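You operate a simulated robot arm through the tools that you are given. There is no shell and no other tool. Be economical: measure what you need, move in short steps, check, and stop when the job is done.

Carry out the task below with a simulated robot arm. There is one attempt and no reset: what you move stays moved.

JOB
Try the empty clamp once at 2 bar, then vent it.
Fine: air on, set the force knob by the gauge, CLOSE with hands clear of the yellow lines, OPEN when the arm is down, air off till the gauge is at nought.

Only the result counts: the job must be done as asked and must still hold three seconds after the hand-in. Knocking over, shifting, dropping, spilling or breaking anything else fails it.

ROBOT AND FRAMES
A 7-joint arm with a three-finger gripper, on a carriage that runs on a rail from [3, 1982] to [-1, -498] (x, y) and turns from -231 to 101 degrees about z. Base frame: it is fixed where the carriage stands at the start and does not move with it; the origin is on the floor, on the carriage's upright axis, x ahead of it, y to its left, z up. Units: mm, degrees, N and s.
With the tool pointing down near the work surface it reaches from about 200 to 720 mm from the robot's upright axis, wherever it stands. Its first joint turns from -115.0 to 115.0 degrees. Places, roughly: close button [500, -900, 700]; force knob [700, -300, 600]. Payload 2.69 kg.
The TCP is the grasp point between the finger pads, 30 mm short of the fingertips. In the tool frame z runs along the fingers and y along their closing line. The gripper opens to 128 mm. The gripper's body begins 117 mm behind the TCP.
Orientation is that of the tool frame in the base frame, as [roll, pitch, yaw] about the fixed x, y, z axes, in that order (R = Rz(yaw) Ry(pitch) Rx(roll)). With the fingers straight down and closing along the base's y, the tool's x points along the base's -x, its y along +y and its z along -z.

CONTROLS
- The arm moves only by the tool arm_command. Its argument "series" is a list of rows, each a list of 3 entries, a list of its own where there are three numbers: the shift along the tool's x, y, z in units of 30 mm (1.0 is 30 mm), then the turn, a rotation vector about the tool's x, y, z in units of 4 degrees (1.0 is 4 degrees), then the opening, from 0 (shut) to 1 (fully open). In form: [[[tx, ty, tz], [wx, wy, wz], hand], ...]. A call has 1 to 10 rows; each row shifts and turns the commanded pose from where the row before left it, along the tool's axes as they then stand. A call with a number of a shift or a turn outside -1 to 1 is refused whole. Each row takes 0.2 s and may step no farther than 50 mm and 8.6 degrees from the row before; otherwise, or with a gripper value out of range, the whole call is refused. A pose out of reach is approached as far as the arm can. The call stops where the force on the tool passes 40 N (or 10 N more than at its start, if that is more) or the arm is blocked; 0.2 s more then pass. The fingers move at their own pace and stop on an object; they squeeze with about 21 N. The grip force told is the motor's: it shows also when the fingers shut on nothing. Time passes only in rows, and 0.2 s behind the last, so rows that do not move let the fingers close. The reply holds the time, the measured pose of the TCP, the force on the tool along the base axes, the opening and the grip force, in the units named above and with some noise, with the torque about the TCP (base axes, N m) and any sound that the robot's microphone picked up.
- Cameras (640 x 400 px; columns grow to the right, rows downward): "scene" is now at [-19.7, 127.1, 1458.4]; the picture's right is [-0.84, -0.55, 0.00], its down [-0.42, 0.64, -0.64] and it looks along [0.35, -0.54, -0.77] (base axes); focal length 251 px, centre (320, 200). "wrist" rides on the gripper at [58, 54, -131] in the tool frame; the picture's right is [-0.68, 0.74, 0.00], its down [-0.62, -0.57, -0.55] and it looks along [-0.40, -0.37, 0.84] (tool axes); focal length 234 px, centre (320, 200). There is no depth. A picture from a camera that has moved, and an enlarged one, comes with that camera's place and axes in the base frame and with its lens. The place of the scene camera against the robot may be out by one fixed shift of up to 25 mm in any direction.
- snapshot(camera): a new picture of that camera. The clock stands still meanwhile.
- lift_body(by): slides the trunk up (or, below 0, down) by that many mm; the arm and the scene camera ride with it, the base frame stays. It gives what a move gives, with no picture.
- base_move(legs): drives the robot by 1 to 6 legs, each [ahead, left, turn to the left] in mm, mm and degrees, along the robot's own axes; the way and the turn of a leg run together, so that a leg with both is an arc; at most 1500 mm and 180 degrees a leg. The arm and the cameras ride along, it lands a little off, and it stops where it bumps. It keeps to its track: a leg is cut to what the track allows. It gives what a move gives.
- head_to(pan, tilt): turns the head with the scene camera to pan (to the left, within 155 degrees either way) and tilt (down, from -29 to 69), counted from straight ahead of the robot. It gives what a move gives.
- zoom(camera, box): a new picture of the part [left, top, right, bottom] of that camera's present view, enlarged. The clock stands still meanwhile.
- finish_job(): hands the job in; it is judged then, once.

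Go step by step. Nothing tells you exact positions but the pictures and the camera data: compare them with the known pose of the tool, close in by small moves and look again before you grip or let go. The budget is 120 turns and 90 pictures, counting those below and the enlarged ones. Unless the task says otherwise, let go and move clear before handing in, and close with one line.

The tools are called after "Request:" as name(argument=value, ...) on one line, values as JSON. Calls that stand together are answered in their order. arm_command: Moves the arm, as the interface text tells. Its arguments: {"type":"object","properties":{"series":{"type":"array","items":{"type":"array"}}},"required":["series"]} The other tools are called the same way: lift_body (by) slides the trunk up or down; base_move (legs) drives the base; head_to (pan, tilt) turns the head that bears the scene camera; snapshot (camera) takes a picture; zoom (camera, box) takes an enlarged picture of a part of a camera's view; finish_job () hands the job in.

At the start:

```text
clock: 0.0
position: [326.4, -370.3, 866.1]
tcp_rot: [180.0, -0.1, 180.0]
contact_force: [0.3, -0.6, 0.4]
torque: [0.0, 0.01, 0.0]
gripper_width: 128.3
grip_force: 0.2
trunk travel left (down, up): [-625.0, 365.0]
robot x, y, heading: [-1.0, 0.5, 0.2]
head pan, tilt: [-56.7, 50.1]
```

scene: 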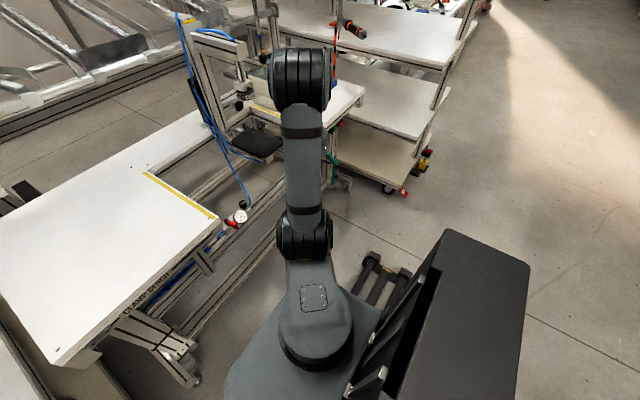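
wrist: 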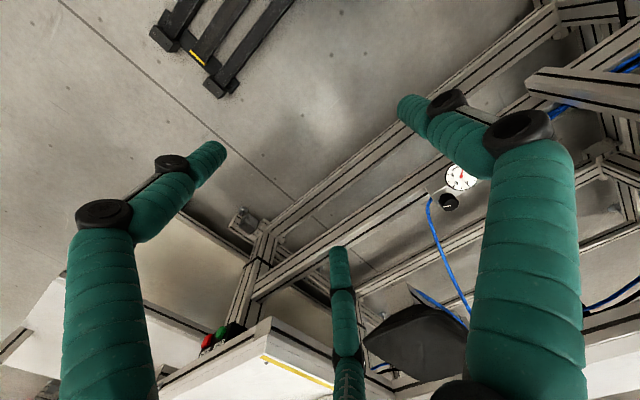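

I see a clamp bench with a gauge, blue hoses and a red/green button box. I'll look closer at the gauge area and the button area.

Request:
zoom(camera="scene", box=[160, 120, 320, 270])

Request:
zoom(camera="wrist", box=[380, 120, 540, 280])

Request:
zoom(camera="wrist", box=[150, 280, 350, 400])

```text
2.67 times, centred on (240, 195) of scene
camera zoom: at [-19.7, 127.1, 1458.4], right [-0.84, -0.55, 0.0], down [-0.42, 0.64, -0.64], along [0.35, -0.54, -0.77], focal length 670 px, centre (533, 213)
```

zoom: 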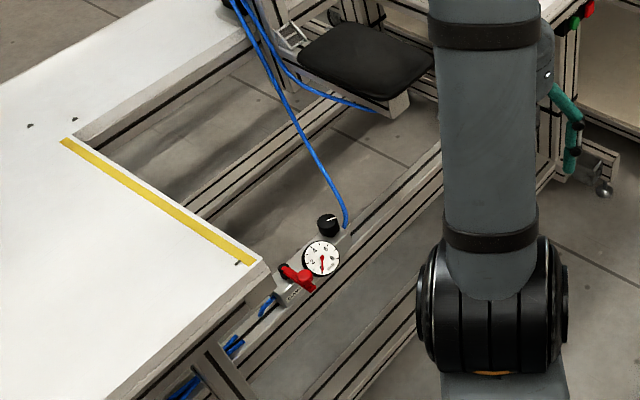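

```text
2.50 times, centred on (460, 200) of wrist
camera zoom: at [267.7, -316.3, 996.4], right [0.68, 0.74, 0.0], down [0.62, -0.57, 0.55], along [0.4, -0.37, -0.84], focal length 585 px, centre (-30, 200)
```

zoom: 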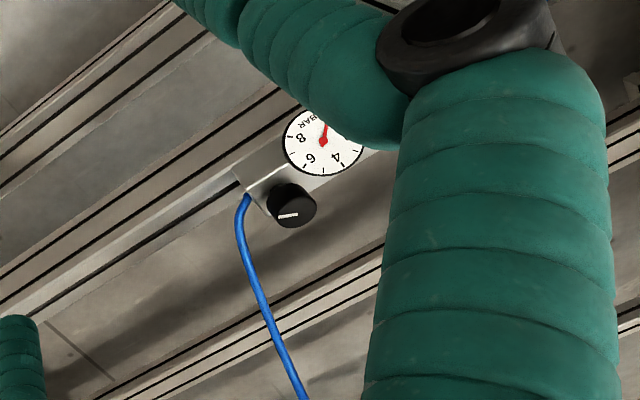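

```text
3.20 times, centred on (250, 340) of wrist
camera zoom: at [267.7, -316.3, 996.4], right [0.68, 0.74, 0.0], down [0.62, -0.57, 0.55], along [0.4, -0.37, -0.84], focal length 749 px, centre (544, -248)
```

zoom: 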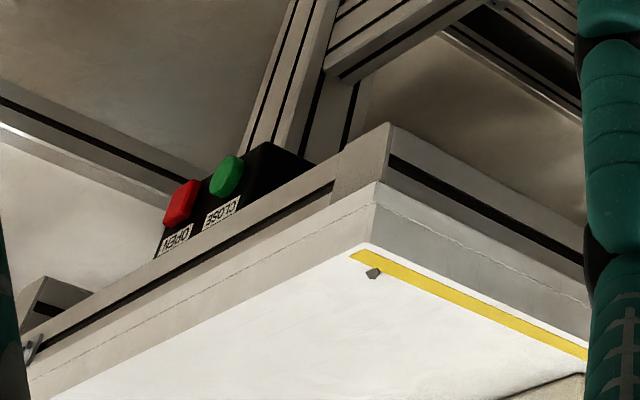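

The gauge, knob and red valve sit near [680, -200..-300, 500..550], and the buttons near [530, -890, 700]. I'll slide the carriage to y≈-250 and look around from there.

Request:
base_move(legs=[[0, -250, 0]])

Request:
head_to(pan=0, tilt=45)

Request:
snapshot(camera="scene")

Request:
snapshot(camera="wrist")

```text
clock: 1.8
position: [328.1, -616.3, 863.5]
tcp_rot: [180.0, 0.0, -179.8]
contact_force: [0.4, -0.4, 0.0]
torque: [0.02, 0.0, 0.0]
gripper_width: 128.1
grip_force: 0.1
trunk travel left (down, up): [-625.0, 365.0]
robot x, y, heading: [-1.5, -246.7, -0.1]
head pan, tilt: [-56.7, 50.1]
```

```text
clock: 3.1
position: [328.0, -616.3, 865.7]
tcp_rot: [180.0, 0.0, -179.8]
contact_force: [0.2, 0.8, 0.2]
torque: [0.01, 0.02, 0.0]
gripper_width: 127.9
grip_force: 0.0
trunk travel left (down, up): [-625.0, 365.0]
robot x, y, heading: [-0.7, -248.3, 0.0]
head pan, tilt: [0.0, 45.0]
```

```text
84 pictures are left
camera scene: at [18.7, -56.0, 1465.5], right [0.0, -1.0, 0.0], down [-0.71, 0.0, -0.71], along [0.71, 0.0, -0.71], focal length 251 px, centre (320, 200)
```

scene: 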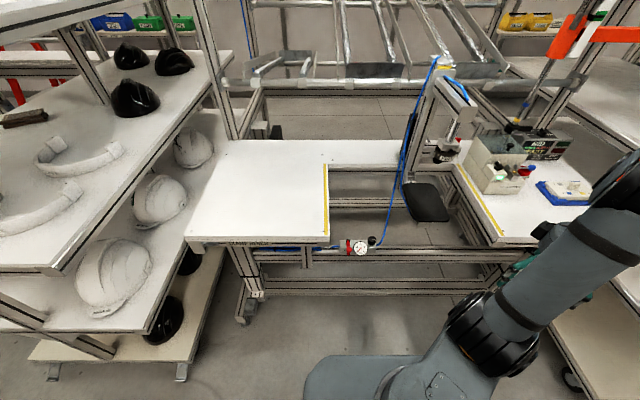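

```text
83 pictures are left
camera wrist: at [268.2, -563.1, 996.4], right [0.67, 0.74, 0.0], down [0.62, -0.56, 0.55], along [0.4, -0.37, -0.84], focal length 234 px, centre (320, 200)
```

wrist: 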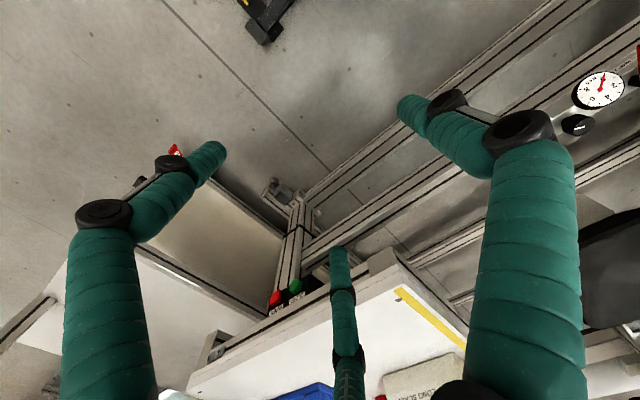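

Request:
zoom(camera="scene", box=[310, 220, 410, 282])

Request:
zoom(camera="scene", box=[380, 50, 620, 250])

Request:
zoom(camera="wrist", box=[540, 50, 640, 150])

```text
6.40 times, centred on (360, 251) of scene
camera zoom: at [18.7, -56.0, 1465.5], right [0.0, -1.0, 0.0], down [-0.71, 0.0, -0.71], along [0.71, 0.0, -0.71], focal length 1608 px, centre (64, -126)
```

zoom: 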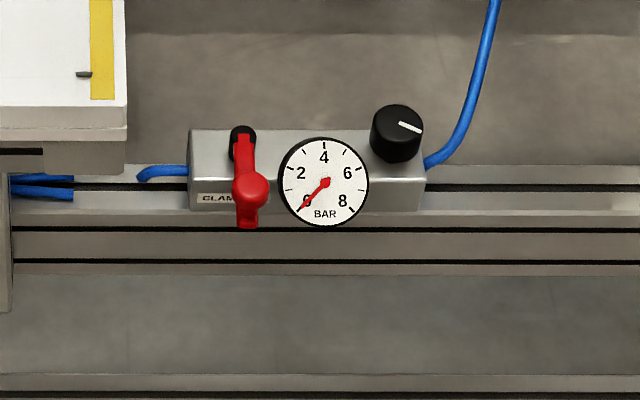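

```text
2.00 times, centred on (500, 150) of scene
camera zoom: at [18.7, -56.0, 1465.5], right [0.0, -1.0, 0.0], down [-0.71, 0.0, -0.71], along [0.71, 0.0, -0.71], focal length 503 px, centre (-40, 300)
```

zoom: 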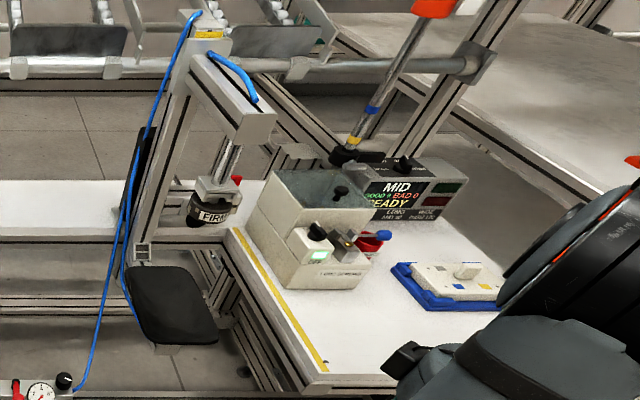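

```text
4.00 times, centred on (590, 100) of wrist
camera zoom: at [268.2, -563.1, 996.4], right [0.67, 0.74, 0.0], down [0.62, -0.56, 0.55], along [0.4, -0.37, -0.84], focal length 937 px, centre (-760, 600)
```

zoom: 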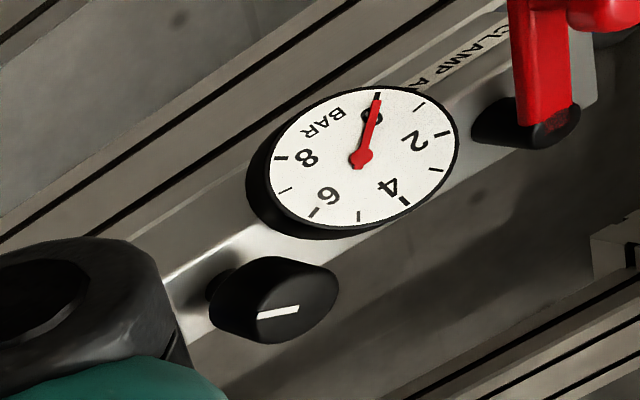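

The block carries a red lever valve (pivot about [686,-181]), a 0–8 bar gauge (reads 0) and a vertical knob (about [687,-292]). I'll bring the closed gripper nearer, staying high, for a second view.

Request:
arm_command(series=[[[-0.6, 1, 0], [0, 0, 0], 0], [[-0.6, 1, 0], [0, 0, 0], 0], [[-0.6, 1, 0], [0, 0, 0], 0], [[-0.6, 1, 0], [0, 0, 0], 0], [[-0.6, 1, 0], [0, 0, 0], 0], [[-0.6, 1, 0], [0, 0, 0], 0], [[-0.6, 1, 0], [0, 0, 0], 0], [[-0.6, 1, 0], [0, 0, 0], 0], [[0, 1, 1], [0, 0, 0], 0], [[0, 1, 1], [0, 0, 0], 0]])

Request:
snapshot(camera="wrist")

Request:
snapshot(camera="scene")

```text
clock: 5.3
position: [471.1, -316.3, 805.7]
tcp_rot: [-180.0, 0.0, -179.8]
contact_force: [0.9, 0.0, -0.9]
torque: [-0.04, 0.01, 0.0]
gripper_width: 2.4
grip_force: 21.2
trunk travel left (down, up): [-625.0, 365.0]
robot x, y, heading: [-3.3, -249.9, -0.2]
head pan, tilt: [0.0, 45.0]
```

```text
79 pictures are left
camera wrist: at [413.2, -261.7, 937.3], right [0.67, 0.74, 0.0], down [0.62, -0.56, 0.55], along [0.41, -0.37, -0.84], focal length 234 px, centre (320, 200)
```

wrist: 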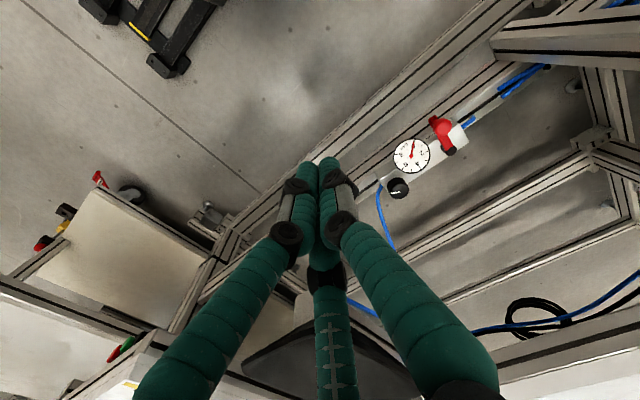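

```text
78 pictures are left
camera scene: at [19.2, -55.1, 1465.4], right [0.0, -1.0, 0.0], down [-0.71, 0.0, -0.71], along [0.71, 0.0, -0.71], focal length 251 px, centre (320, 200)
```

scene: 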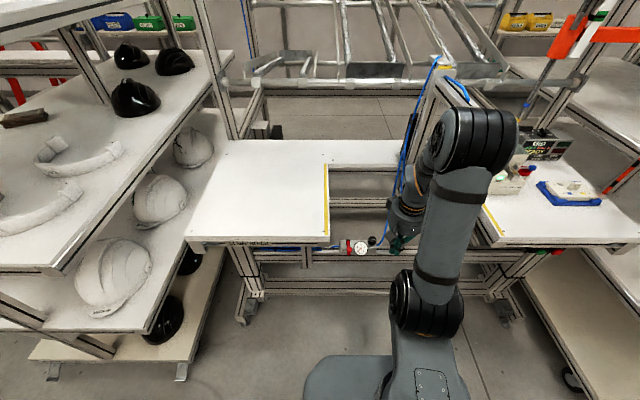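

The gripper is shut and the panel is in clear view. I'll zoom the wrist picture on it.

Request:
zoom(camera="wrist", box=[360, 100, 500, 220])

Request:
zoom(camera="scene", box=[310, 220, 410, 282])

```text
3.33 times, centred on (430, 160) of wrist
camera zoom: at [413.2, -261.7, 937.3], right [0.67, 0.74, 0.0], down [0.62, -0.56, 0.55], along [0.41, -0.37, -0.84], focal length 781 px, centre (-47, 333)
```

zoom: 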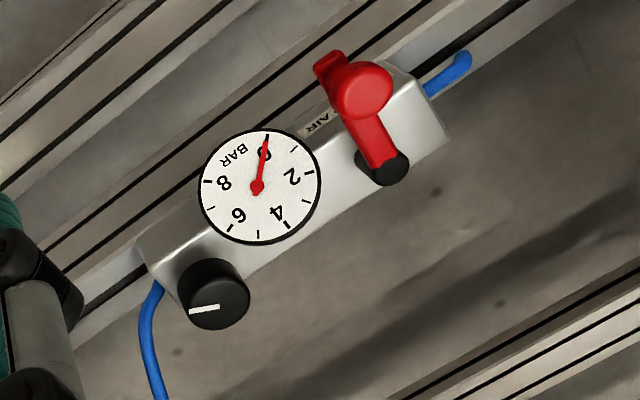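

```text
6.40 times, centred on (360, 251) of scene
camera zoom: at [19.2, -55.1, 1465.4], right [0.0, -1.0, 0.0], down [-0.71, 0.0, -0.71], along [0.71, 0.0, -0.71], focal length 1608 px, centre (64, -126)
```

zoom: 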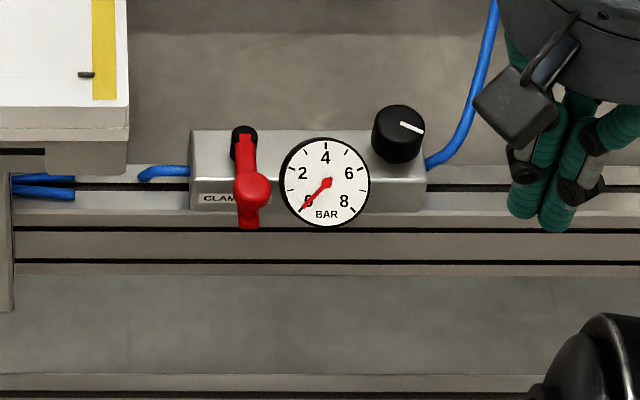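

Two-view fixes: lever pivot ≈[658,-201,573], ball on lever ≈[608,-196,592], gauge ≈[631,-252,562], knob top ≈[667,-301,578], and table tops at z≈827. I'll tilt the tool 25° so the hand stays off the left table, then approach the -y side of the lever ball.

Request:
arm_command(series=[[[0, 0, 0], [-0.9, 0, 0], 0], [[0, 0, 0], [-0.9, 0, 0], 0], [[0, 0, 0], [-0.9, 0, 0], 0], [[0, 0, 0], [-0.9, 0, 0], 0], [[0, 0, 0], [-0.9, 0, 0], 0], [[0, 0, 0], [-0.9, 0, 0], 0], [[0, 0, 0], [-0.85, 0, 0], 0]])

Request:
arm_command(series=[[[-0.8, -0.1, 0.8], [0, 0, 0], 0], [[-0.8, -0.1, 0.8], [0, 0, 0], 0], [[-0.8, -0.1, 0.8], [0, 0, 0], 0], [[-0.8, -0.1, 0.8], [0, 0, 0], 0], [[-0.8, -0.1, 0.8], [0, 0, 0], 0], [[-0.3, -0.1, 0.8], [0, 0, 0], 0], [[0, -0.03, 0.8], [0, 0, 0], 0]])

Request:
snapshot(camera="wrist")

Request:
snapshot(camera="scene")

```text
clock: 6.9
position: [469.9, -315.6, 804.9]
tcp_rot: [154.9, 0.0, 180.0]
contact_force: [0.3, 0.7, -0.3]
torque: [0.04, 0.01, 0.01]
gripper_width: 2.4
grip_force: 20.8
trunk travel left (down, up): [-625.0, 365.0]
robot x, y, heading: [-0.8, -249.4, -0.0]
head pan, tilt: [0.0, 45.0]
```

```text
clock: 7.9
position: [569.7, -272.3, 711.9]
tcp_rot: [154.9, 0.2, -179.0]
contact_force: [6.9, 12.9, 2.6]
torque: [-2.0, 1.04, 0.98]
gripper_width: 2.1
grip_force: 20.8
trunk travel left (down, up): [-625.0, 365.0]
robot x, y, heading: [-2.8, -244.6, 0.2]
head pan, tilt: [0.0, 45.0]
stopped in row 5: the force on the tool passed its limit at 112 N (the readings are from after the stop); the commanded pose is now the measured one
```

```text
75 pictures are left
camera wrist: at [511.5, -280.7, 854.1], right [0.67, 0.68, 0.32], down [0.63, -0.74, 0.26], along [0.41, 0.03, -0.91], focal length 234 px, centre (320, 200)
```

wrist: 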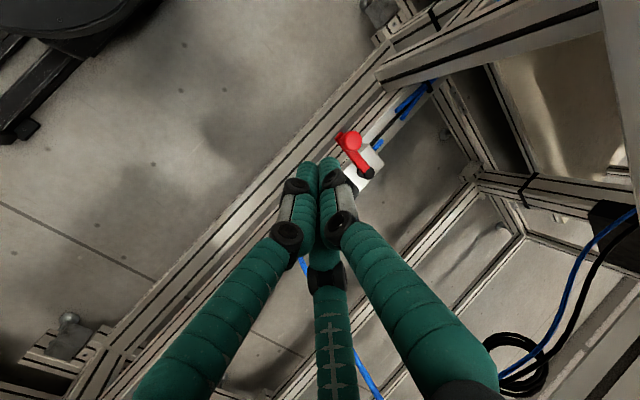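

```text
74 pictures are left
camera scene: at [17.5, -53.1, 1464.8], right [0.0, -1.0, 0.0], down [-0.71, 0.0, -0.71], along [0.71, 0.0, -0.71], focal length 251 px, centre (320, 200)
```

scene: 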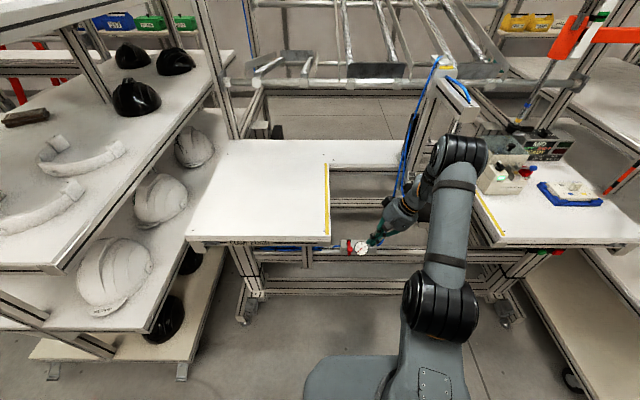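

Something was touched at 112 N, probably the clamp structure beside the hand. I'll look closely before moving.

Request:
zoom(camera="scene", box=[340, 120, 500, 270])

Request:
zoom(camera="wrist", box=[250, 100, 450, 300])

```text
2.67 times, centred on (420, 195) of scene
camera zoom: at [17.5, -53.1, 1464.8], right [0.0, -1.0, 0.0], down [-0.71, 0.0, -0.71], along [0.71, 0.0, -0.71], focal length 670 px, centre (53, 213)
```

zoom: 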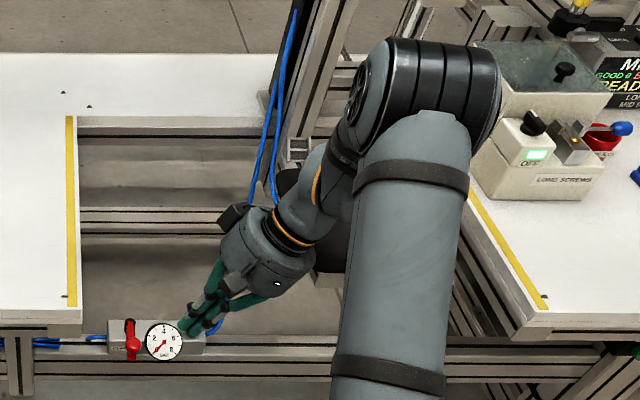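

```text
2.00 times, centred on (350, 200) of wrist
camera zoom: at [511.5, -280.7, 854.1], right [0.67, 0.68, 0.32], down [0.63, -0.74, 0.26], along [0.41, 0.03, -0.91], focal length 468 px, centre (260, 200)
```

zoom: 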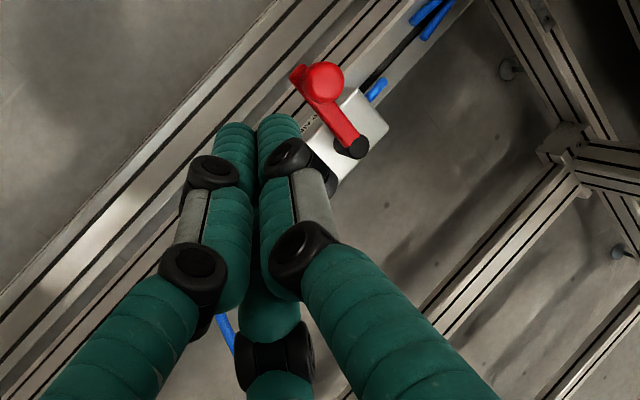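

A wrist link, leaning toward -y, seems to have met the black pad or stand of the clamp. I'll back out the way I came, then tilt the other way so the hand leans back toward the robot.

Request:
arm_command(series=[[[0.8, 0.1, -0.8], [0, 0, 0], 0], [[0.8, 0.1, -0.8], [0, 0, 0], 0], [[0.8, 0.1, -0.8], [0, 0, 0], 0], [[0.8, 0.1, -0.8], [0, 0, 0], 0], [[0.8, 0.1, -0.8], [0, 0, 0], 0], [[0.8, 0, 0], [0.9, 0, 0], 0], [[0.8, 0, 0], [0.9, 0, 0], 0], [[0.8, 0, 0], [0.9, 0, 0], 0]])

Request:
arm_command(series=[[[0, 0, 0], [0.9, 0, 0], 0], [[0, 0, 0], [0.9, 0, 0], 0], [[0, 0, 0], [0.9, 0, 0], 0], [[0, 0, 0], [0.85, 0, 0], 0], [[0, 0, 0], [0, 1, 0], 0], [[0, 0, 0], [0, 1, 0], 0]])

Request:
snapshot(camera="scene")

```text
clock: 9.7
position: [385.8, -316.1, 826.9]
tcp_rot: [164.8, 0.1, -179.7]
contact_force: [0.5, 0.8, -1.0]
torque: [-0.04, 0.03, -0.01]
gripper_width: 2.1
grip_force: 20.9
out of reach, approached as far as the arm can: row 8
trunk travel left (down, up): [-625.0, 365.0]
robot x, y, heading: [-1.3, -245.8, 0.2]
head pan, tilt: [0.0, 45.0]
```

```text
clock: 11.1
position: [378.5, -317.4, 826.9]
tcp_rot: [179.8, -8.0, -179.6]
contact_force: [0.6, -0.2, -0.6]
torque: [-0.02, 0.0, 0.01]
gripper_width: 2.5
grip_force: 21.0
trunk travel left (down, up): [-625.0, 365.0]
robot x, y, heading: [-0.7, -245.9, 0.1]
head pan, tilt: [0.0, 45.0]
```

```text
71 pictures are left
camera scene: at [18.8, -55.5, 1465.5], right [0.0, -1.0, 0.0], down [-0.71, 0.0, -0.71], along [0.71, 0.0, -0.71], focal length 251 px, centre (320, 200)
```

scene: 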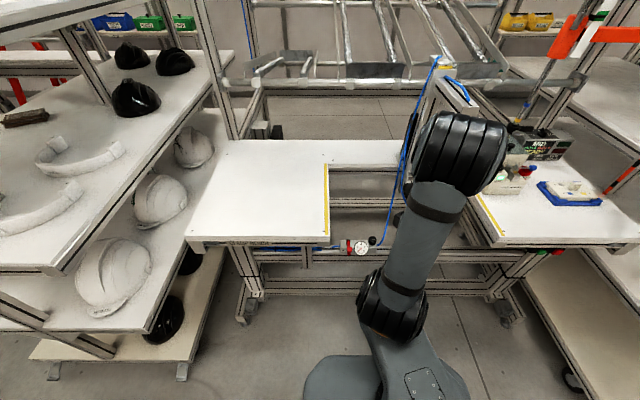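

I tilted the wrong way by 8°; I'll reverse it, tilting the fingers forward (+x) by about 45°, and shift the carriage a little to the left.

Request:
base_move(legs=[[0, 60, 0]])

Request:
arm_command(series=[[[-0.4, 0, 0], [0, -1, 0], 0], [[-0.4, 0, 0], [0, -1, 0], 0], [[-0.4, 0, 0], [0, -1, 0], 0], [[-0.4, 0, 0], [0, -1, 0], 0], [[-0.4, 0, 0], [0, -1, 0], 0], [[-0.4, 0, 0], [0, -1, 0], 0], [[-0.4, 0, 0], [0, -1, 0], 0], [[-0.4, 0, 0], [0, -1, 0], 0], [[-0.4, 0, 0], [0, -1, 0], 0], [[-0.4, 0, 0], [0, -1, 0], 0]])

Request:
arm_command(series=[[[0, 0, 0], [0, -1, 0], 0], [[0, 0, 0], [0, -1, 0], 0], [[0, 0, 0], [0, -1, 0], 0]])

Request:
snapshot(camera="wrist")

Request:
snapshot(camera="scene")

```text
clock: 12.1
position: [378.2, -257.5, 827.8]
tcp_rot: [179.9, -8.1, -179.6]
contact_force: [0.2, 0.3, 0.5]
torque: [-0.05, 0.01, -0.02]
gripper_width: 2.0
grip_force: 20.8
trunk travel left (down, up): [-625.0, 365.0]
robot x, y, heading: [-1.6, -186.0, 0.0]
head pan, tilt: [0.0, 45.0]
```

```text
clock: 14.3
position: [493.7, -258.1, 847.6]
tcp_rot: [179.8, 32.0, -179.8]
contact_force: [0.3, -0.4, 0.4]
torque: [-0.01, -0.01, 0.01]
gripper_width: 2.5
grip_force: 21.0
trunk travel left (down, up): [-625.0, 365.0]
robot x, y, heading: [-1.0, -190.0, 0.0]
head pan, tilt: [0.0, 45.0]
```

```text
clock: 15.1
position: [493.3, -259.3, 848.5]
tcp_rot: [179.8, 44.1, -179.8]
contact_force: [0.3, -0.9, 0.2]
torque: [-0.02, 0.01, -0.01]
gripper_width: 2.1
grip_force: 21.3
trunk travel left (down, up): [-625.0, 365.0]
robot x, y, heading: [-0.2, -190.8, 0.2]
head pan, tilt: [0.0, 45.0]
```

```text
70 pictures are left
camera wrist: at [360.0, -205.5, 901.8], right [0.48, 0.74, 0.47], down [0.06, -0.57, 0.82], along [0.87, -0.36, -0.32], focal length 234 px, centre (320, 200)
```

wrist: 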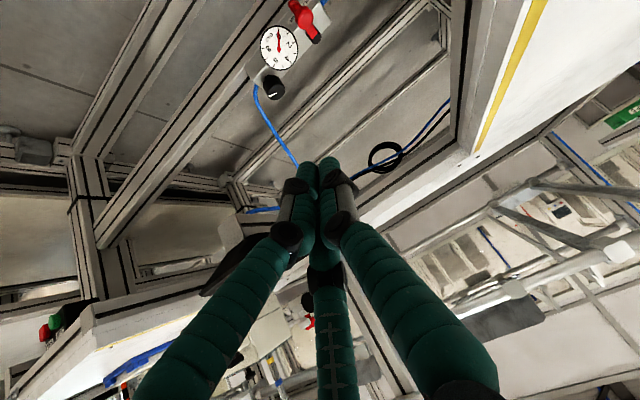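

```text
69 pictures are left
camera scene: at [18.4, 3.2, 1465.5], right [0.0, -1.0, 0.0], down [-0.71, 0.0, -0.71], along [0.71, 0.0, -0.71], focal length 251 px, centre (320, 200)
```

scene: 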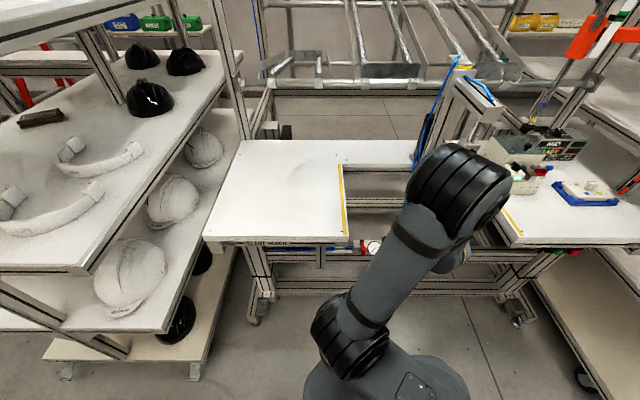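

Good: the hand now leans back over the aisle with the panel in wrist view. I'll descend to a standoff point 120 mm behind the lever's -y side.

Request:
arm_command(series=[[[0.632, 0.18, 0.826], [0, 0, 0], 0], [[0.632, 0.18, 0.826], [0, 0, 0], 0], [[0.632, 0.18, 0.826], [0, 0, 0], 0], [[0.632, 0.18, 0.826], [0, 0, 0], 0], [[0.632, 0.18, 0.826], [0, 0, 0], 0]])

Request:
snapshot(camera="wrist")

Request:
snapshot(camera="scene")

```text
clock: 16.3
position: [525.5, -234.6, 697.9]
tcp_rot: [179.4, 43.9, -180.0]
contact_force: [-0.2, 0.1, -0.1]
torque: [0.01, -0.02, -0.02]
gripper_width: 2.2
grip_force: 20.7
out of reach, approached as far as the arm can: row 4, 5
trunk travel left (down, up): [-625.0, 365.0]
robot x, y, heading: [-0.1, -186.9, -0.0]
head pan, tilt: [0.0, 45.0]
```

```text
68 pictures are left
camera wrist: at [391.0, -182.0, 753.5], right [0.48, 0.74, 0.47], down [0.07, -0.57, 0.82], along [0.87, -0.36, -0.33], focal length 234 px, centre (320, 200)
```

wrist: 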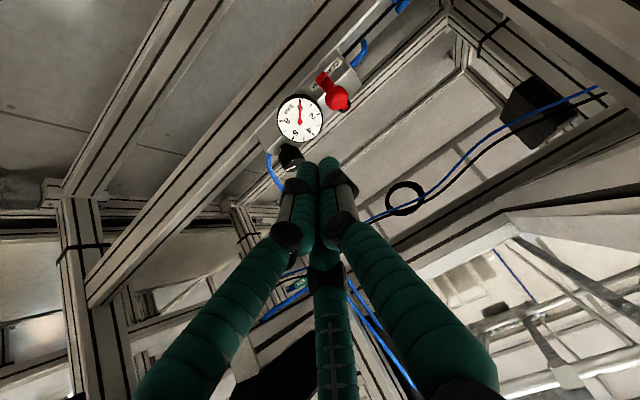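

```text
67 pictures are left
camera scene: at [18.5, 3.3, 1465.5], right [0.0, -1.0, 0.0], down [-0.71, 0.0, -0.71], along [0.71, 0.0, -0.71], focal length 251 px, centre (320, 200)
```

scene: 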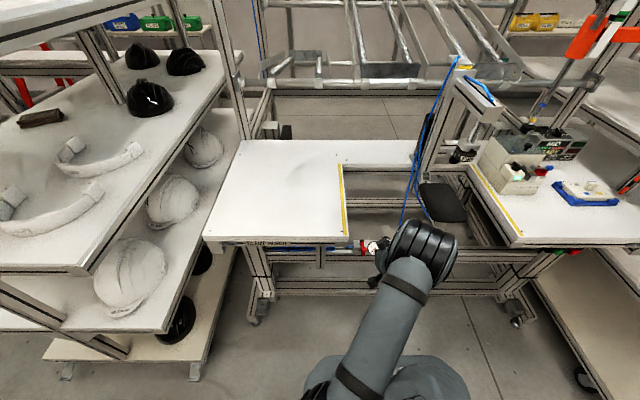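

The arm got too folded; the trunk can do the lowering instead. First I'll zoom to refine the ball and lever positions from this view.

Request:
zoom(camera="wrist", box=[250, 50, 410, 190])

```text
2.86 times, centred on (330, 120) of wrist
camera zoom: at [391.0, -182.0, 753.5], right [0.48, 0.74, 0.47], down [0.07, -0.57, 0.82], along [0.87, -0.36, -0.33], focal length 669 px, centre (291, 429)
```

zoom: 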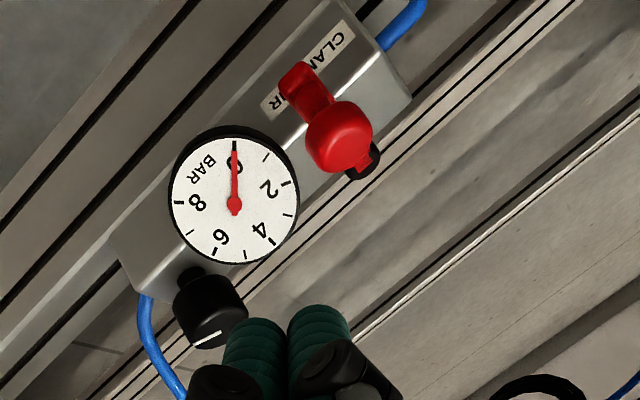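

The ball is confirmed at [608,-196,591] and the gauge at [631,-251,561]. Lowering the trunk 70 mm.

Request:
lift_body(by=-70)

```text
clock: 17.4
position: [525.2, -234.7, 630.1]
tcp_rot: [179.4, 43.8, 179.9]
contact_force: [-0.4, 0.7, 1.0]
torque: [-0.01, -0.04, 0.03]
gripper_width: 2.1
grip_force: 20.7
trunk travel left (down, up): [-555.0, 435.0]
robot x, y, heading: [-0.1, -189.5, 0.2]
head pan, tilt: [0.0, 45.0]
```

Request:
arm_command(series=[[[-0.373, 0, 0.717], [0, 0, 0], 0], [[-0.373, 0, 0.717], [0, 0, 0], 0], [[-0.373, 0, 0.717], [0, 0, 0], 0]])

Request:
snapshot(camera="wrist")

Request:
zoom(camera="scene", box=[320, 210, 440, 290])

```text
clock: 18.2
position: [595.1, -231.2, 605.3]
tcp_rot: [179.5, 43.7, -179.9]
contact_force: [0.3, 0.0, 0.4]
torque: [0.0, -0.01, 0.01]
gripper_width: 2.2
grip_force: 21.0
trunk travel left (down, up): [-555.0, 435.0]
robot x, y, heading: [0.2, -190.1, 0.2]
head pan, tilt: [0.0, 45.0]
```

```text
65 pictures are left
camera wrist: at [461.4, -179.5, 659.4], right [0.48, 0.74, 0.47], down [0.07, -0.57, 0.82], along [0.87, -0.36, -0.33], focal length 234 px, centre (320, 200)
```

wrist: 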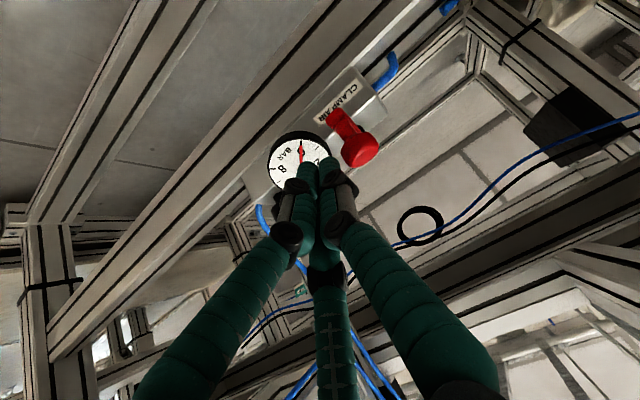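

```text
5.00 times, centred on (380, 250) of scene
camera zoom: at [18.7, 3.3, 1395.5], right [0.0, -1.0, 0.0], down [-0.71, 0.0, -0.71], along [0.71, 0.0, -0.71], focal length 1256 px, centre (20, -50)
```

zoom: 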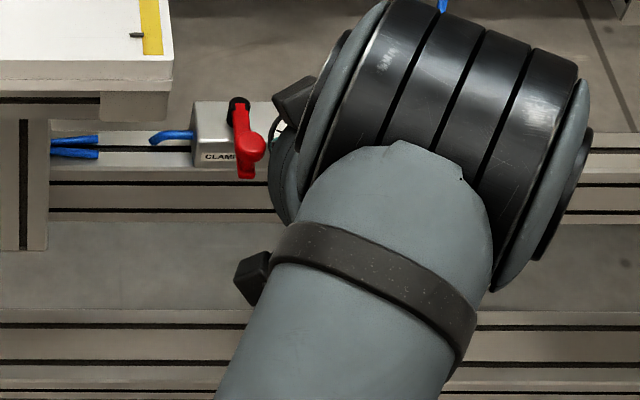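

The fingertips sit beside the lever at its -y side. I'll push gently toward +y.

Request:
arm_command(series=[[[0, 0.2, 0], [0, 0, 0], 0], [[0, 0.2, 0], [0, 0, 0], 0], [[0, 0.2, 0], [0, 0, 0], 0], [[0, 0.2, 0], [0, 0, 0], 0], [[0, 0.2, 0], [0, 0, 0], 0]])

Request:
zoom(camera="wrist", box=[230, 70, 420, 200])

```text
clock: 19.4
position: [593.8, -202.3, 603.9]
tcp_rot: [179.4, 43.9, -179.9]
contact_force: [-0.8, 0.0, 0.0]
torque: [0.0, 0.02, -0.04]
gripper_width: 2.4
grip_force: 20.7
trunk travel left (down, up): [-555.0, 435.0]
robot x, y, heading: [-2.0, -184.4, 0.2]
head pan, tilt: [0.0, 45.0]
```

```text
3.08 times, centred on (325, 135) of wrist
camera zoom: at [460.2, -150.1, 659.6], right [0.48, 0.74, 0.47], down [0.07, -0.57, 0.82], along [0.87, -0.36, -0.33], focal length 720 px, centre (305, 400)
```

zoom: 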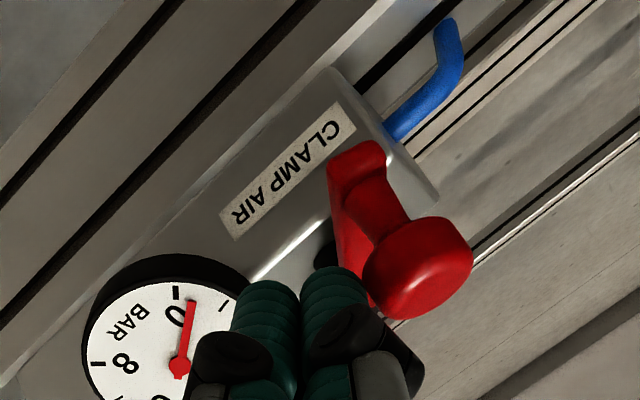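

The lever turned about 34° toward +y and the pressure needle is just moving. I'll yaw the hand about 32° (keeping it away from the table corner) while continuing.

Request:
arm_command(series=[[[0, 0, 0], [-0.695, 0, -0.719], 0], [[0, 0, 0], [-0.695, 0, -0.719], 0], [[0, 0, 0], [-0.695, 0, -0.719], 0], [[0, 0, 0], [-0.695, 0, -0.719], 0], [[0, 0, 0], [-0.695, 0, -0.719], 0], [[0, 0, 0], [-0.695, 0, -0.719], 0], [[0, 0, 0], [-0.695, 0, -0.719], 0], [[0, 0, 0], [-0.695, 0, -0.719], 0]])

Request:
snapshot(camera="wrist")

Request:
snapshot(camera="scene")

```text
clock: 21.2
position: [592.1, -203.2, 607.1]
tcp_rot: [179.3, 44.0, -148.1]
contact_force: [0.4, -0.5, -0.4]
torque: [0.0, -0.02, 0.0]
gripper_width: 2.3
grip_force: 21.1
trunk travel left (down, up): [-555.0, 435.0]
robot x, y, heading: [-3.2, -187.6, 0.1]
head pan, tilt: [0.0, 45.0]
```

```text
62 pictures are left
camera wrist: at [451.7, -229.9, 659.9], right [0.02, 0.88, 0.48], down [0.36, -0.45, 0.82], along [0.93, 0.16, -0.32], focal length 234 px, centre (320, 200)
```

wrist: 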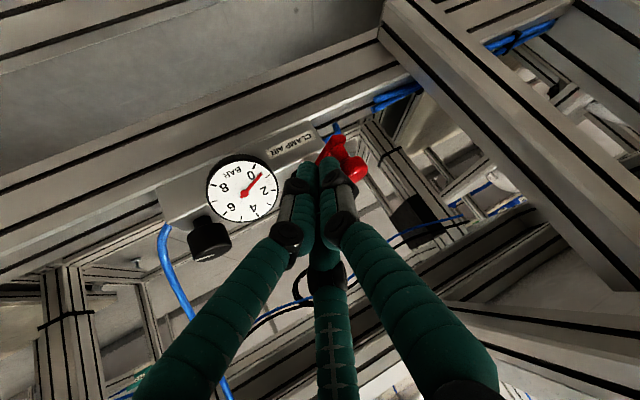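

```text
61 pictures are left
camera scene: at [18.6, 3.1, 1395.5], right [0.0, -1.0, 0.0], down [-0.71, 0.0, -0.71], along [0.71, 0.0, -0.71], focal length 251 px, centre (320, 200)
```

scene: 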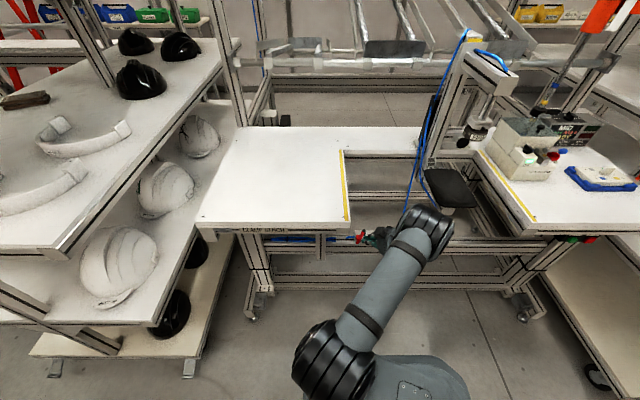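

The needle reads about 1 bar with the lever partway. Continuing round the arc.

Request:
arm_command(series=[[[-0.087, 0.32, 0.083], [0, 0, 0], 0], [[-0.087, 0.32, 0.083], [0, 0, 0], 0], [[-0.21, 0.09, 0.2], [0, 0, 0], 0], [[-0.21, 0.09, 0.2], [0, 0, 0], 0], [[-0.23, -0.045, 0.225], [0, 0, 0], 0], [[-0.23, -0.045, 0.225], [0, 0, 0], 0]])

Request:
snapshot(camera="wrist")

Request:
zoom(camera="scene", box=[320, 200, 440, 280])

```text
clock: 22.6
position: [618.2, -160.9, 606.4]
tcp_rot: [179.5, 44.0, -148.0]
contact_force: [0.3, -0.1, -0.4]
torque: [-0.05, 0.0, 0.01]
gripper_width: 2.1
grip_force: 21.5
trunk travel left (down, up): [-555.0, 435.0]
robot x, y, heading: [-0.9, -188.9, 0.4]
head pan, tilt: [0.0, 45.0]
```

```text
60 pictures are left
camera wrist: at [476.9, -188.2, 660.9], right [0.02, 0.88, 0.48], down [0.36, -0.45, 0.82], along [0.93, 0.16, -0.32], focal length 234 px, centre (320, 200)
```

wrist: 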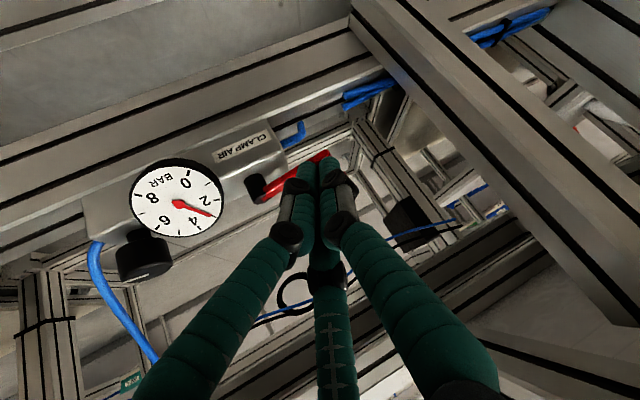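

```text
5.00 times, centred on (380, 240) of scene
camera zoom: at [18.6, 3.3, 1395.5], right [0.0, -1.0, 0.0], down [-0.71, 0.0, -0.71], along [0.71, 0.0, -0.71], focal length 1256 px, centre (20, 0)
```

zoom: 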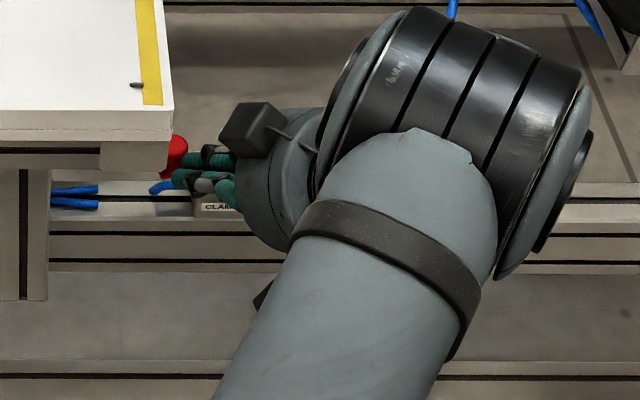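

The lever is nearly along the pipe and the gauge shows about 3.2 bar. I'll push a bit more toward +x until the stop.

Request:
arm_command(series=[[[-0.142, -0.123, 0.137], [0, 0, 0], 0], [[-0.142, -0.123, 0.137], [0, 0, 0], 0]])

Request:
zoom(camera="wrist", box=[80, 90, 380, 280])

```text
clock: 23.2
position: [631.7, -160.2, 606.2]
tcp_rot: [179.3, 44.0, -148.0]
contact_force: [-1.3, -1.4, -0.1]
torque: [0.04, 0.03, 0.0]
gripper_width: 2.2
grip_force: 20.5
trunk travel left (down, up): [-555.0, 435.0]
robot x, y, heading: [4.4, -189.2, 0.1]
head pan, tilt: [0.0, 45.0]
```

```text
2.11 times, centred on (230, 185) of wrist
camera zoom: at [490.9, -187.7, 659.9], right [0.02, 0.88, 0.48], down [0.36, -0.45, 0.82], along [0.93, 0.16, -0.32], focal length 493 px, centre (510, 232)
```

zoom: 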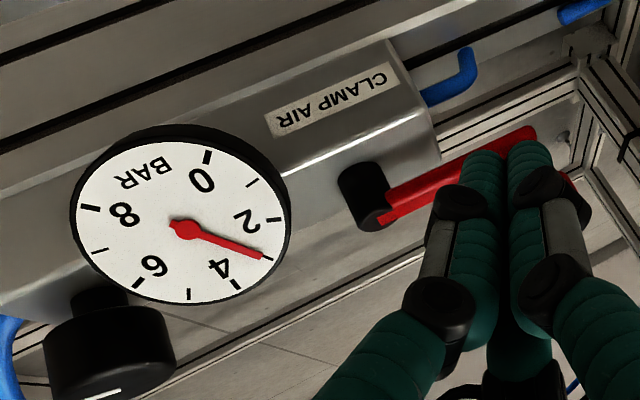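

The gauge shows 3 bar. One more small push to be sure the lever is on its stop.

Request:
arm_command(series=[[[-0.142, -0.123, 0.137], [0, 0, 0], 0], [[-0.07, -0.06, 0.07], [0, 0, 0], 0]])

Request:
zoom(camera="wrist", box=[80, 90, 380, 280])

```text
clock: 23.8
position: [640.5, -166.2, 606.4]
tcp_rot: [179.6, 44.0, -148.3]
contact_force: [-18.9, -17.2, 4.9]
torque: [-0.07, 0.21, -0.01]
gripper_width: 5.9
grip_force: 31.5
trunk travel left (down, up): [-555.0, 435.0]
robot x, y, heading: [0.2, -188.8, 0.2]
head pan, tilt: [0.0, 45.0]
```

```text
2.11 times, centred on (230, 185) of wrist
camera zoom: at [500.0, -191.7, 661.0], right [0.02, 0.88, 0.47], down [0.36, -0.45, 0.82], along [0.93, 0.15, -0.32], focal length 493 px, centre (510, 232)
```

zoom: 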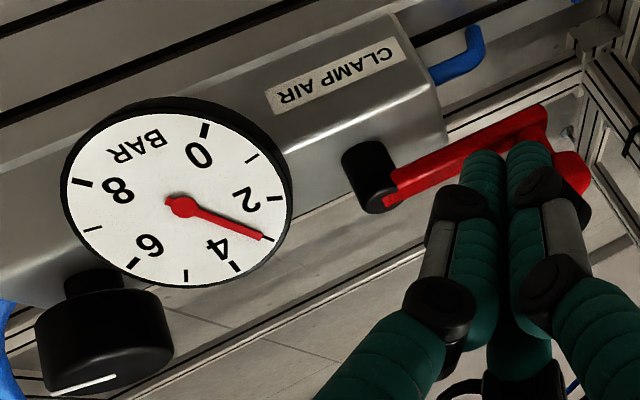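

The lever is on its hard stop and the line reads 3 bar. I'll back off and then set up over the knob: tool tilted about 30°, heading about -40°, so the fingers clear the gauge.

Request:
arm_command(series=[[[0.4, 0.3, -0.4], [0, 0, 0], 0], [[0.3, 0.1, -0.6], [0, 0, 0], 0], [[0, 0, -1], [0, 0, 0], 0], [[0, 0, -1], [0, 0, 0], 0], [[0, -0.5, -1], [0, 0, 0], 0], [[0, -0.5, -1], [0, 0, 0], 0]])

Request:
arm_command(series=[[[0, -0.3, 0], [0.695, 0, 0.719], 0], [[0, -0.3, 0], [0.695, 0, 0.719], 0], [[0, -0.3, 0], [0.695, 0, 0.719], 0], [[0, -0.3, 0], [0.695, 0, 0.719], 0], [[0, -0.3, 0], [0.695, 0, 0.719], 0], [[0, 0, 0], [0.695, 0, 0.719], 0], [[0, 0, 0], [0.695, 0, 0.719], 0], [[0, 0, 0], [0.695, 0, 0.719], 0], [[0, 0, 0], [0.695, 0, 0.719], 0], [[0, 0, 0], [0.695, 0, 0.719], 0]])

Request:
snapshot(camera="wrist")

Request:
snapshot(camera="scene")

```text
clock: 25.2
position: [551.9, -239.8, 698.3]
tcp_rot: [179.2, 44.0, -148.0]
contact_force: [0.1, 0.0, -0.2]
torque: [0.0, 0.03, -0.03]
gripper_width: 2.3
grip_force: 31.0
trunk travel left (down, up): [-555.0, 435.0]
robot x, y, heading: [2.8, -188.9, 0.1]
head pan, tilt: [0.0, 45.0]
```

```text
clock: 27.4
position: [570.8, -282.9, 699.3]
tcp_rot: [179.5, 43.6, 172.1]
contact_force: [0.2, -1.2, -0.1]
torque: [-0.03, 0.01, 0.02]
gripper_width: 1.9
grip_force: 31.7
trunk travel left (down, up): [-555.0, 435.0]
robot x, y, heading: [0.6, -190.8, 0.1]
head pan, tilt: [0.0, 45.0]
```

```text
56 pictures are left
camera wrist: at [446.4, -211.6, 754.3], right [0.58, 0.66, 0.47], down [-0.01, -0.57, 0.82], along [0.81, -0.48, -0.33], focal length 234 px, centre (320, 200)
```

wrist: 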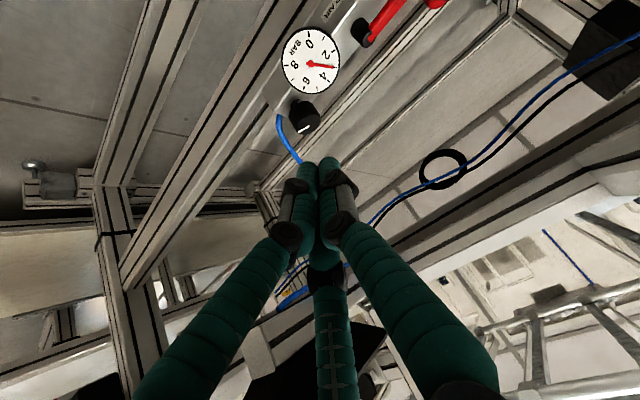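

```text
55 pictures are left
camera scene: at [18.5, 3.4, 1395.4], right [0.0, -1.0, 0.0], down [-0.71, 0.0, -0.71], along [0.71, 0.0, -0.71], focal length 251 px, centre (320, 200)
```

scene: 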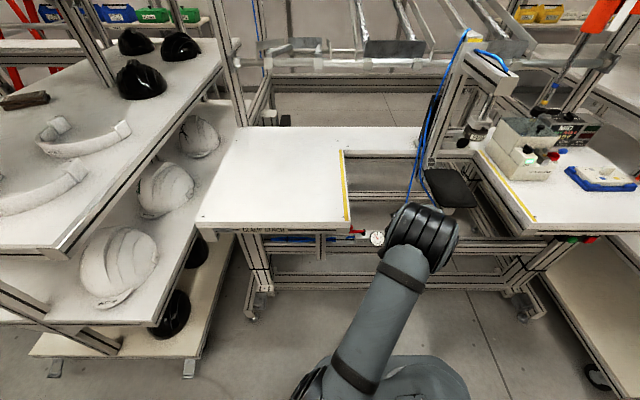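

Request:
zoom(camera="wrist", box=[260, 10, 380, 180])

```text
2.35 times, centred on (320, 95) of wrist
camera zoom: at [446.4, -211.6, 754.3], right [0.58, 0.66, 0.47], down [-0.01, -0.57, 0.82], along [0.81, -0.48, -0.33], focal length 551 px, centre (320, 447)
```

zoom: 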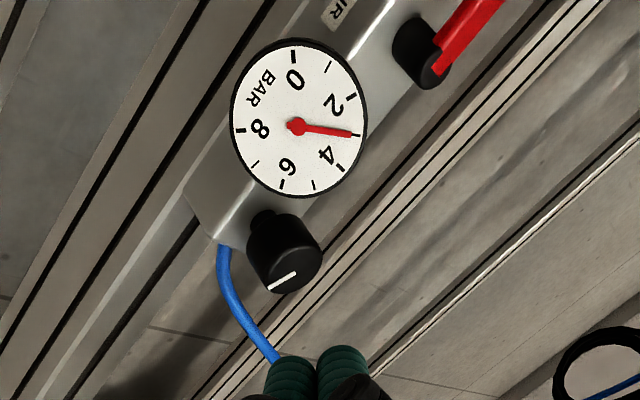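

The knob is confirmed at [667,-302], vertical axis, body z≈555–578. Finishing the yaw to -40° and easing the tilt to 30°, with the fingers opened to about 64 mm.

Request:
arm_command(series=[[[0, 0, 0], [0.695, 0, 0.719], 0.5], [[0, 0, 0], [0.695, 0, 0.719], 0.5], [[0, 0, 0], [0.695, 0, 0.719], 0.5], [[0, 0, 0], [0.695, 0, 0.719], 0.5], [[0, 0, 0], [0.695, 0, 0.719], 0.5], [[0, 0, 0], [0.695, 0, 0.719], 0.5], [[0, 0, 0], [0.695, 0, 0.719], 0.5], [[0, 0, 0], [0.695, 0, 0.719], 0.5]])

Request:
arm_command(series=[[[0, 0, 0], [0, 1, 0], 0.5], [[0, 0, 0], [0, 1, 0], 0.5], [[0, 0, 0], [0, 1, 0], 0.5], [[0, 0, 0], [0, 0.4, 0], 0.5]])

Request:
snapshot(camera="wrist")

Request:
snapshot(camera="scene")

```text
clock: 29.2
position: [562.1, -340.7, 716.0]
tcp_rot: [176.1, 42.2, 143.9]
contact_force: [-0.9, -0.3, -0.3]
torque: [-0.04, -0.02, 0.02]
gripper_width: 64.0
grip_force: 0.0
out of reach, approached as far as the arm can: row 5, 6, 7, 8
trunk travel left (down, up): [-555.0, 435.0]
robot x, y, heading: [2.6, -190.6, 0.0]
head pan, tilt: [0.0, 45.0]
```

```text
clock: 30.2
position: [559.0, -346.5, 715.7]
tcp_rot: [178.4, 29.1, 144.6]
contact_force: [0.3, 0.3, -1.0]
torque: [0.01, -0.03, -0.04]
gripper_width: 63.9
grip_force: 0.0
out of reach, approached as far as the arm can: row 1
trunk travel left (down, up): [-555.0, 435.0]
robot x, y, heading: [2.5, -188.5, 0.2]
head pan, tilt: [0.0, 45.0]
```

```text
53 pictures are left
camera wrist: at [493.4, -238.9, 803.4], right [0.9, 0.26, 0.35], down [-0.11, -0.63, 0.77], along [0.42, -0.73, -0.54], focal length 234 px, centre (320, 200)
```

wrist: 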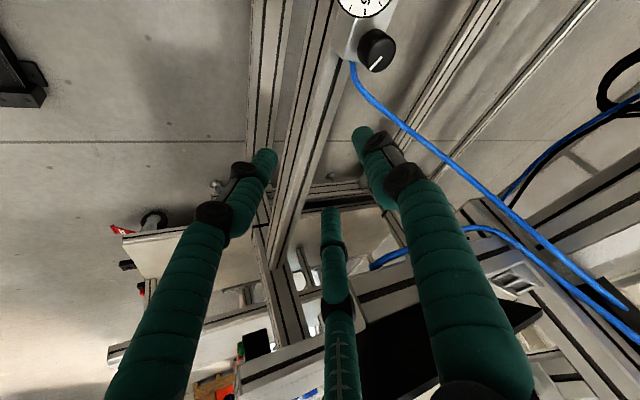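

```text
52 pictures are left
camera scene: at [18.9, 3.1, 1395.5], right [0.0, -1.0, 0.0], down [-0.71, 0.0, -0.71], along [0.71, 0.0, -0.71], focal length 251 px, centre (320, 200)
```

scene: 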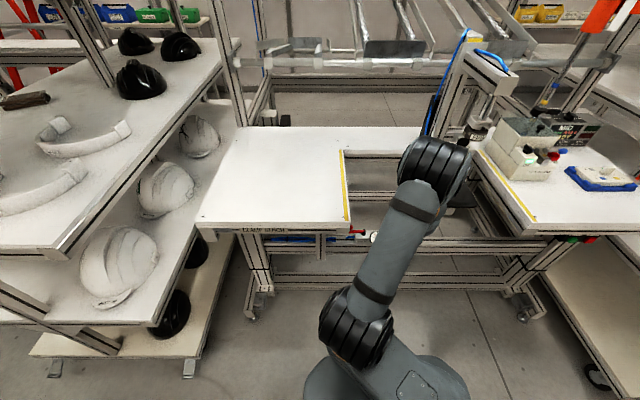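

The hand stands clear at heading -35°, tilt 29°. I'll move to a standoff 80 mm back from the knob along the tool axis.

Request:
arm_command(series=[[[0.137, 0.82, 0.495], [0, 0, 0], 0.45], [[0.137, 0.82, 0.495], [0, 0, 0], 0.45], [[0.137, 0.82, 0.495], [0, 0, 0], 0.45], [[0.137, 0.82, 0.495], [0, 0, 0], 0.45]])

Request:
snapshot(camera="wrist")

```text
clock: 31.2
position: [628.7, -272.0, 659.5]
tcp_rot: [178.5, 29.3, 144.6]
contact_force: [-0.3, 0.4, 0.2]
torque: [0.01, 0.02, 0.02]
gripper_width: 57.7
grip_force: 0.0
trunk travel left (down, up): [-555.0, 435.0]
robot x, y, heading: [-2.6, -188.8, 0.3]
head pan, tilt: [0.0, 45.0]
```

```text
51 pictures are left
camera wrist: at [564.2, -164.9, 746.0], right [0.9, 0.26, 0.35], down [-0.11, -0.63, 0.77], along [0.42, -0.73, -0.54], focal length 234 px, centre (320, 200)
```

wrist: 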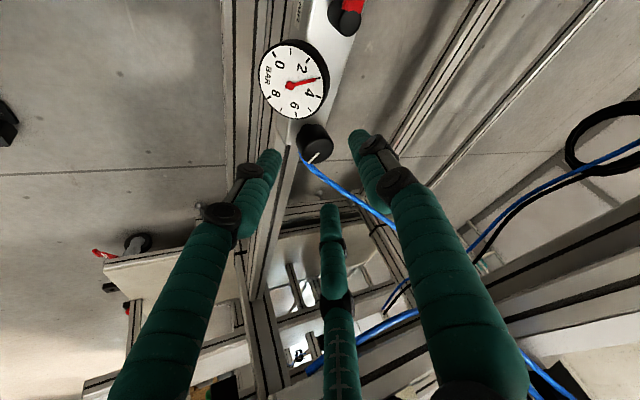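

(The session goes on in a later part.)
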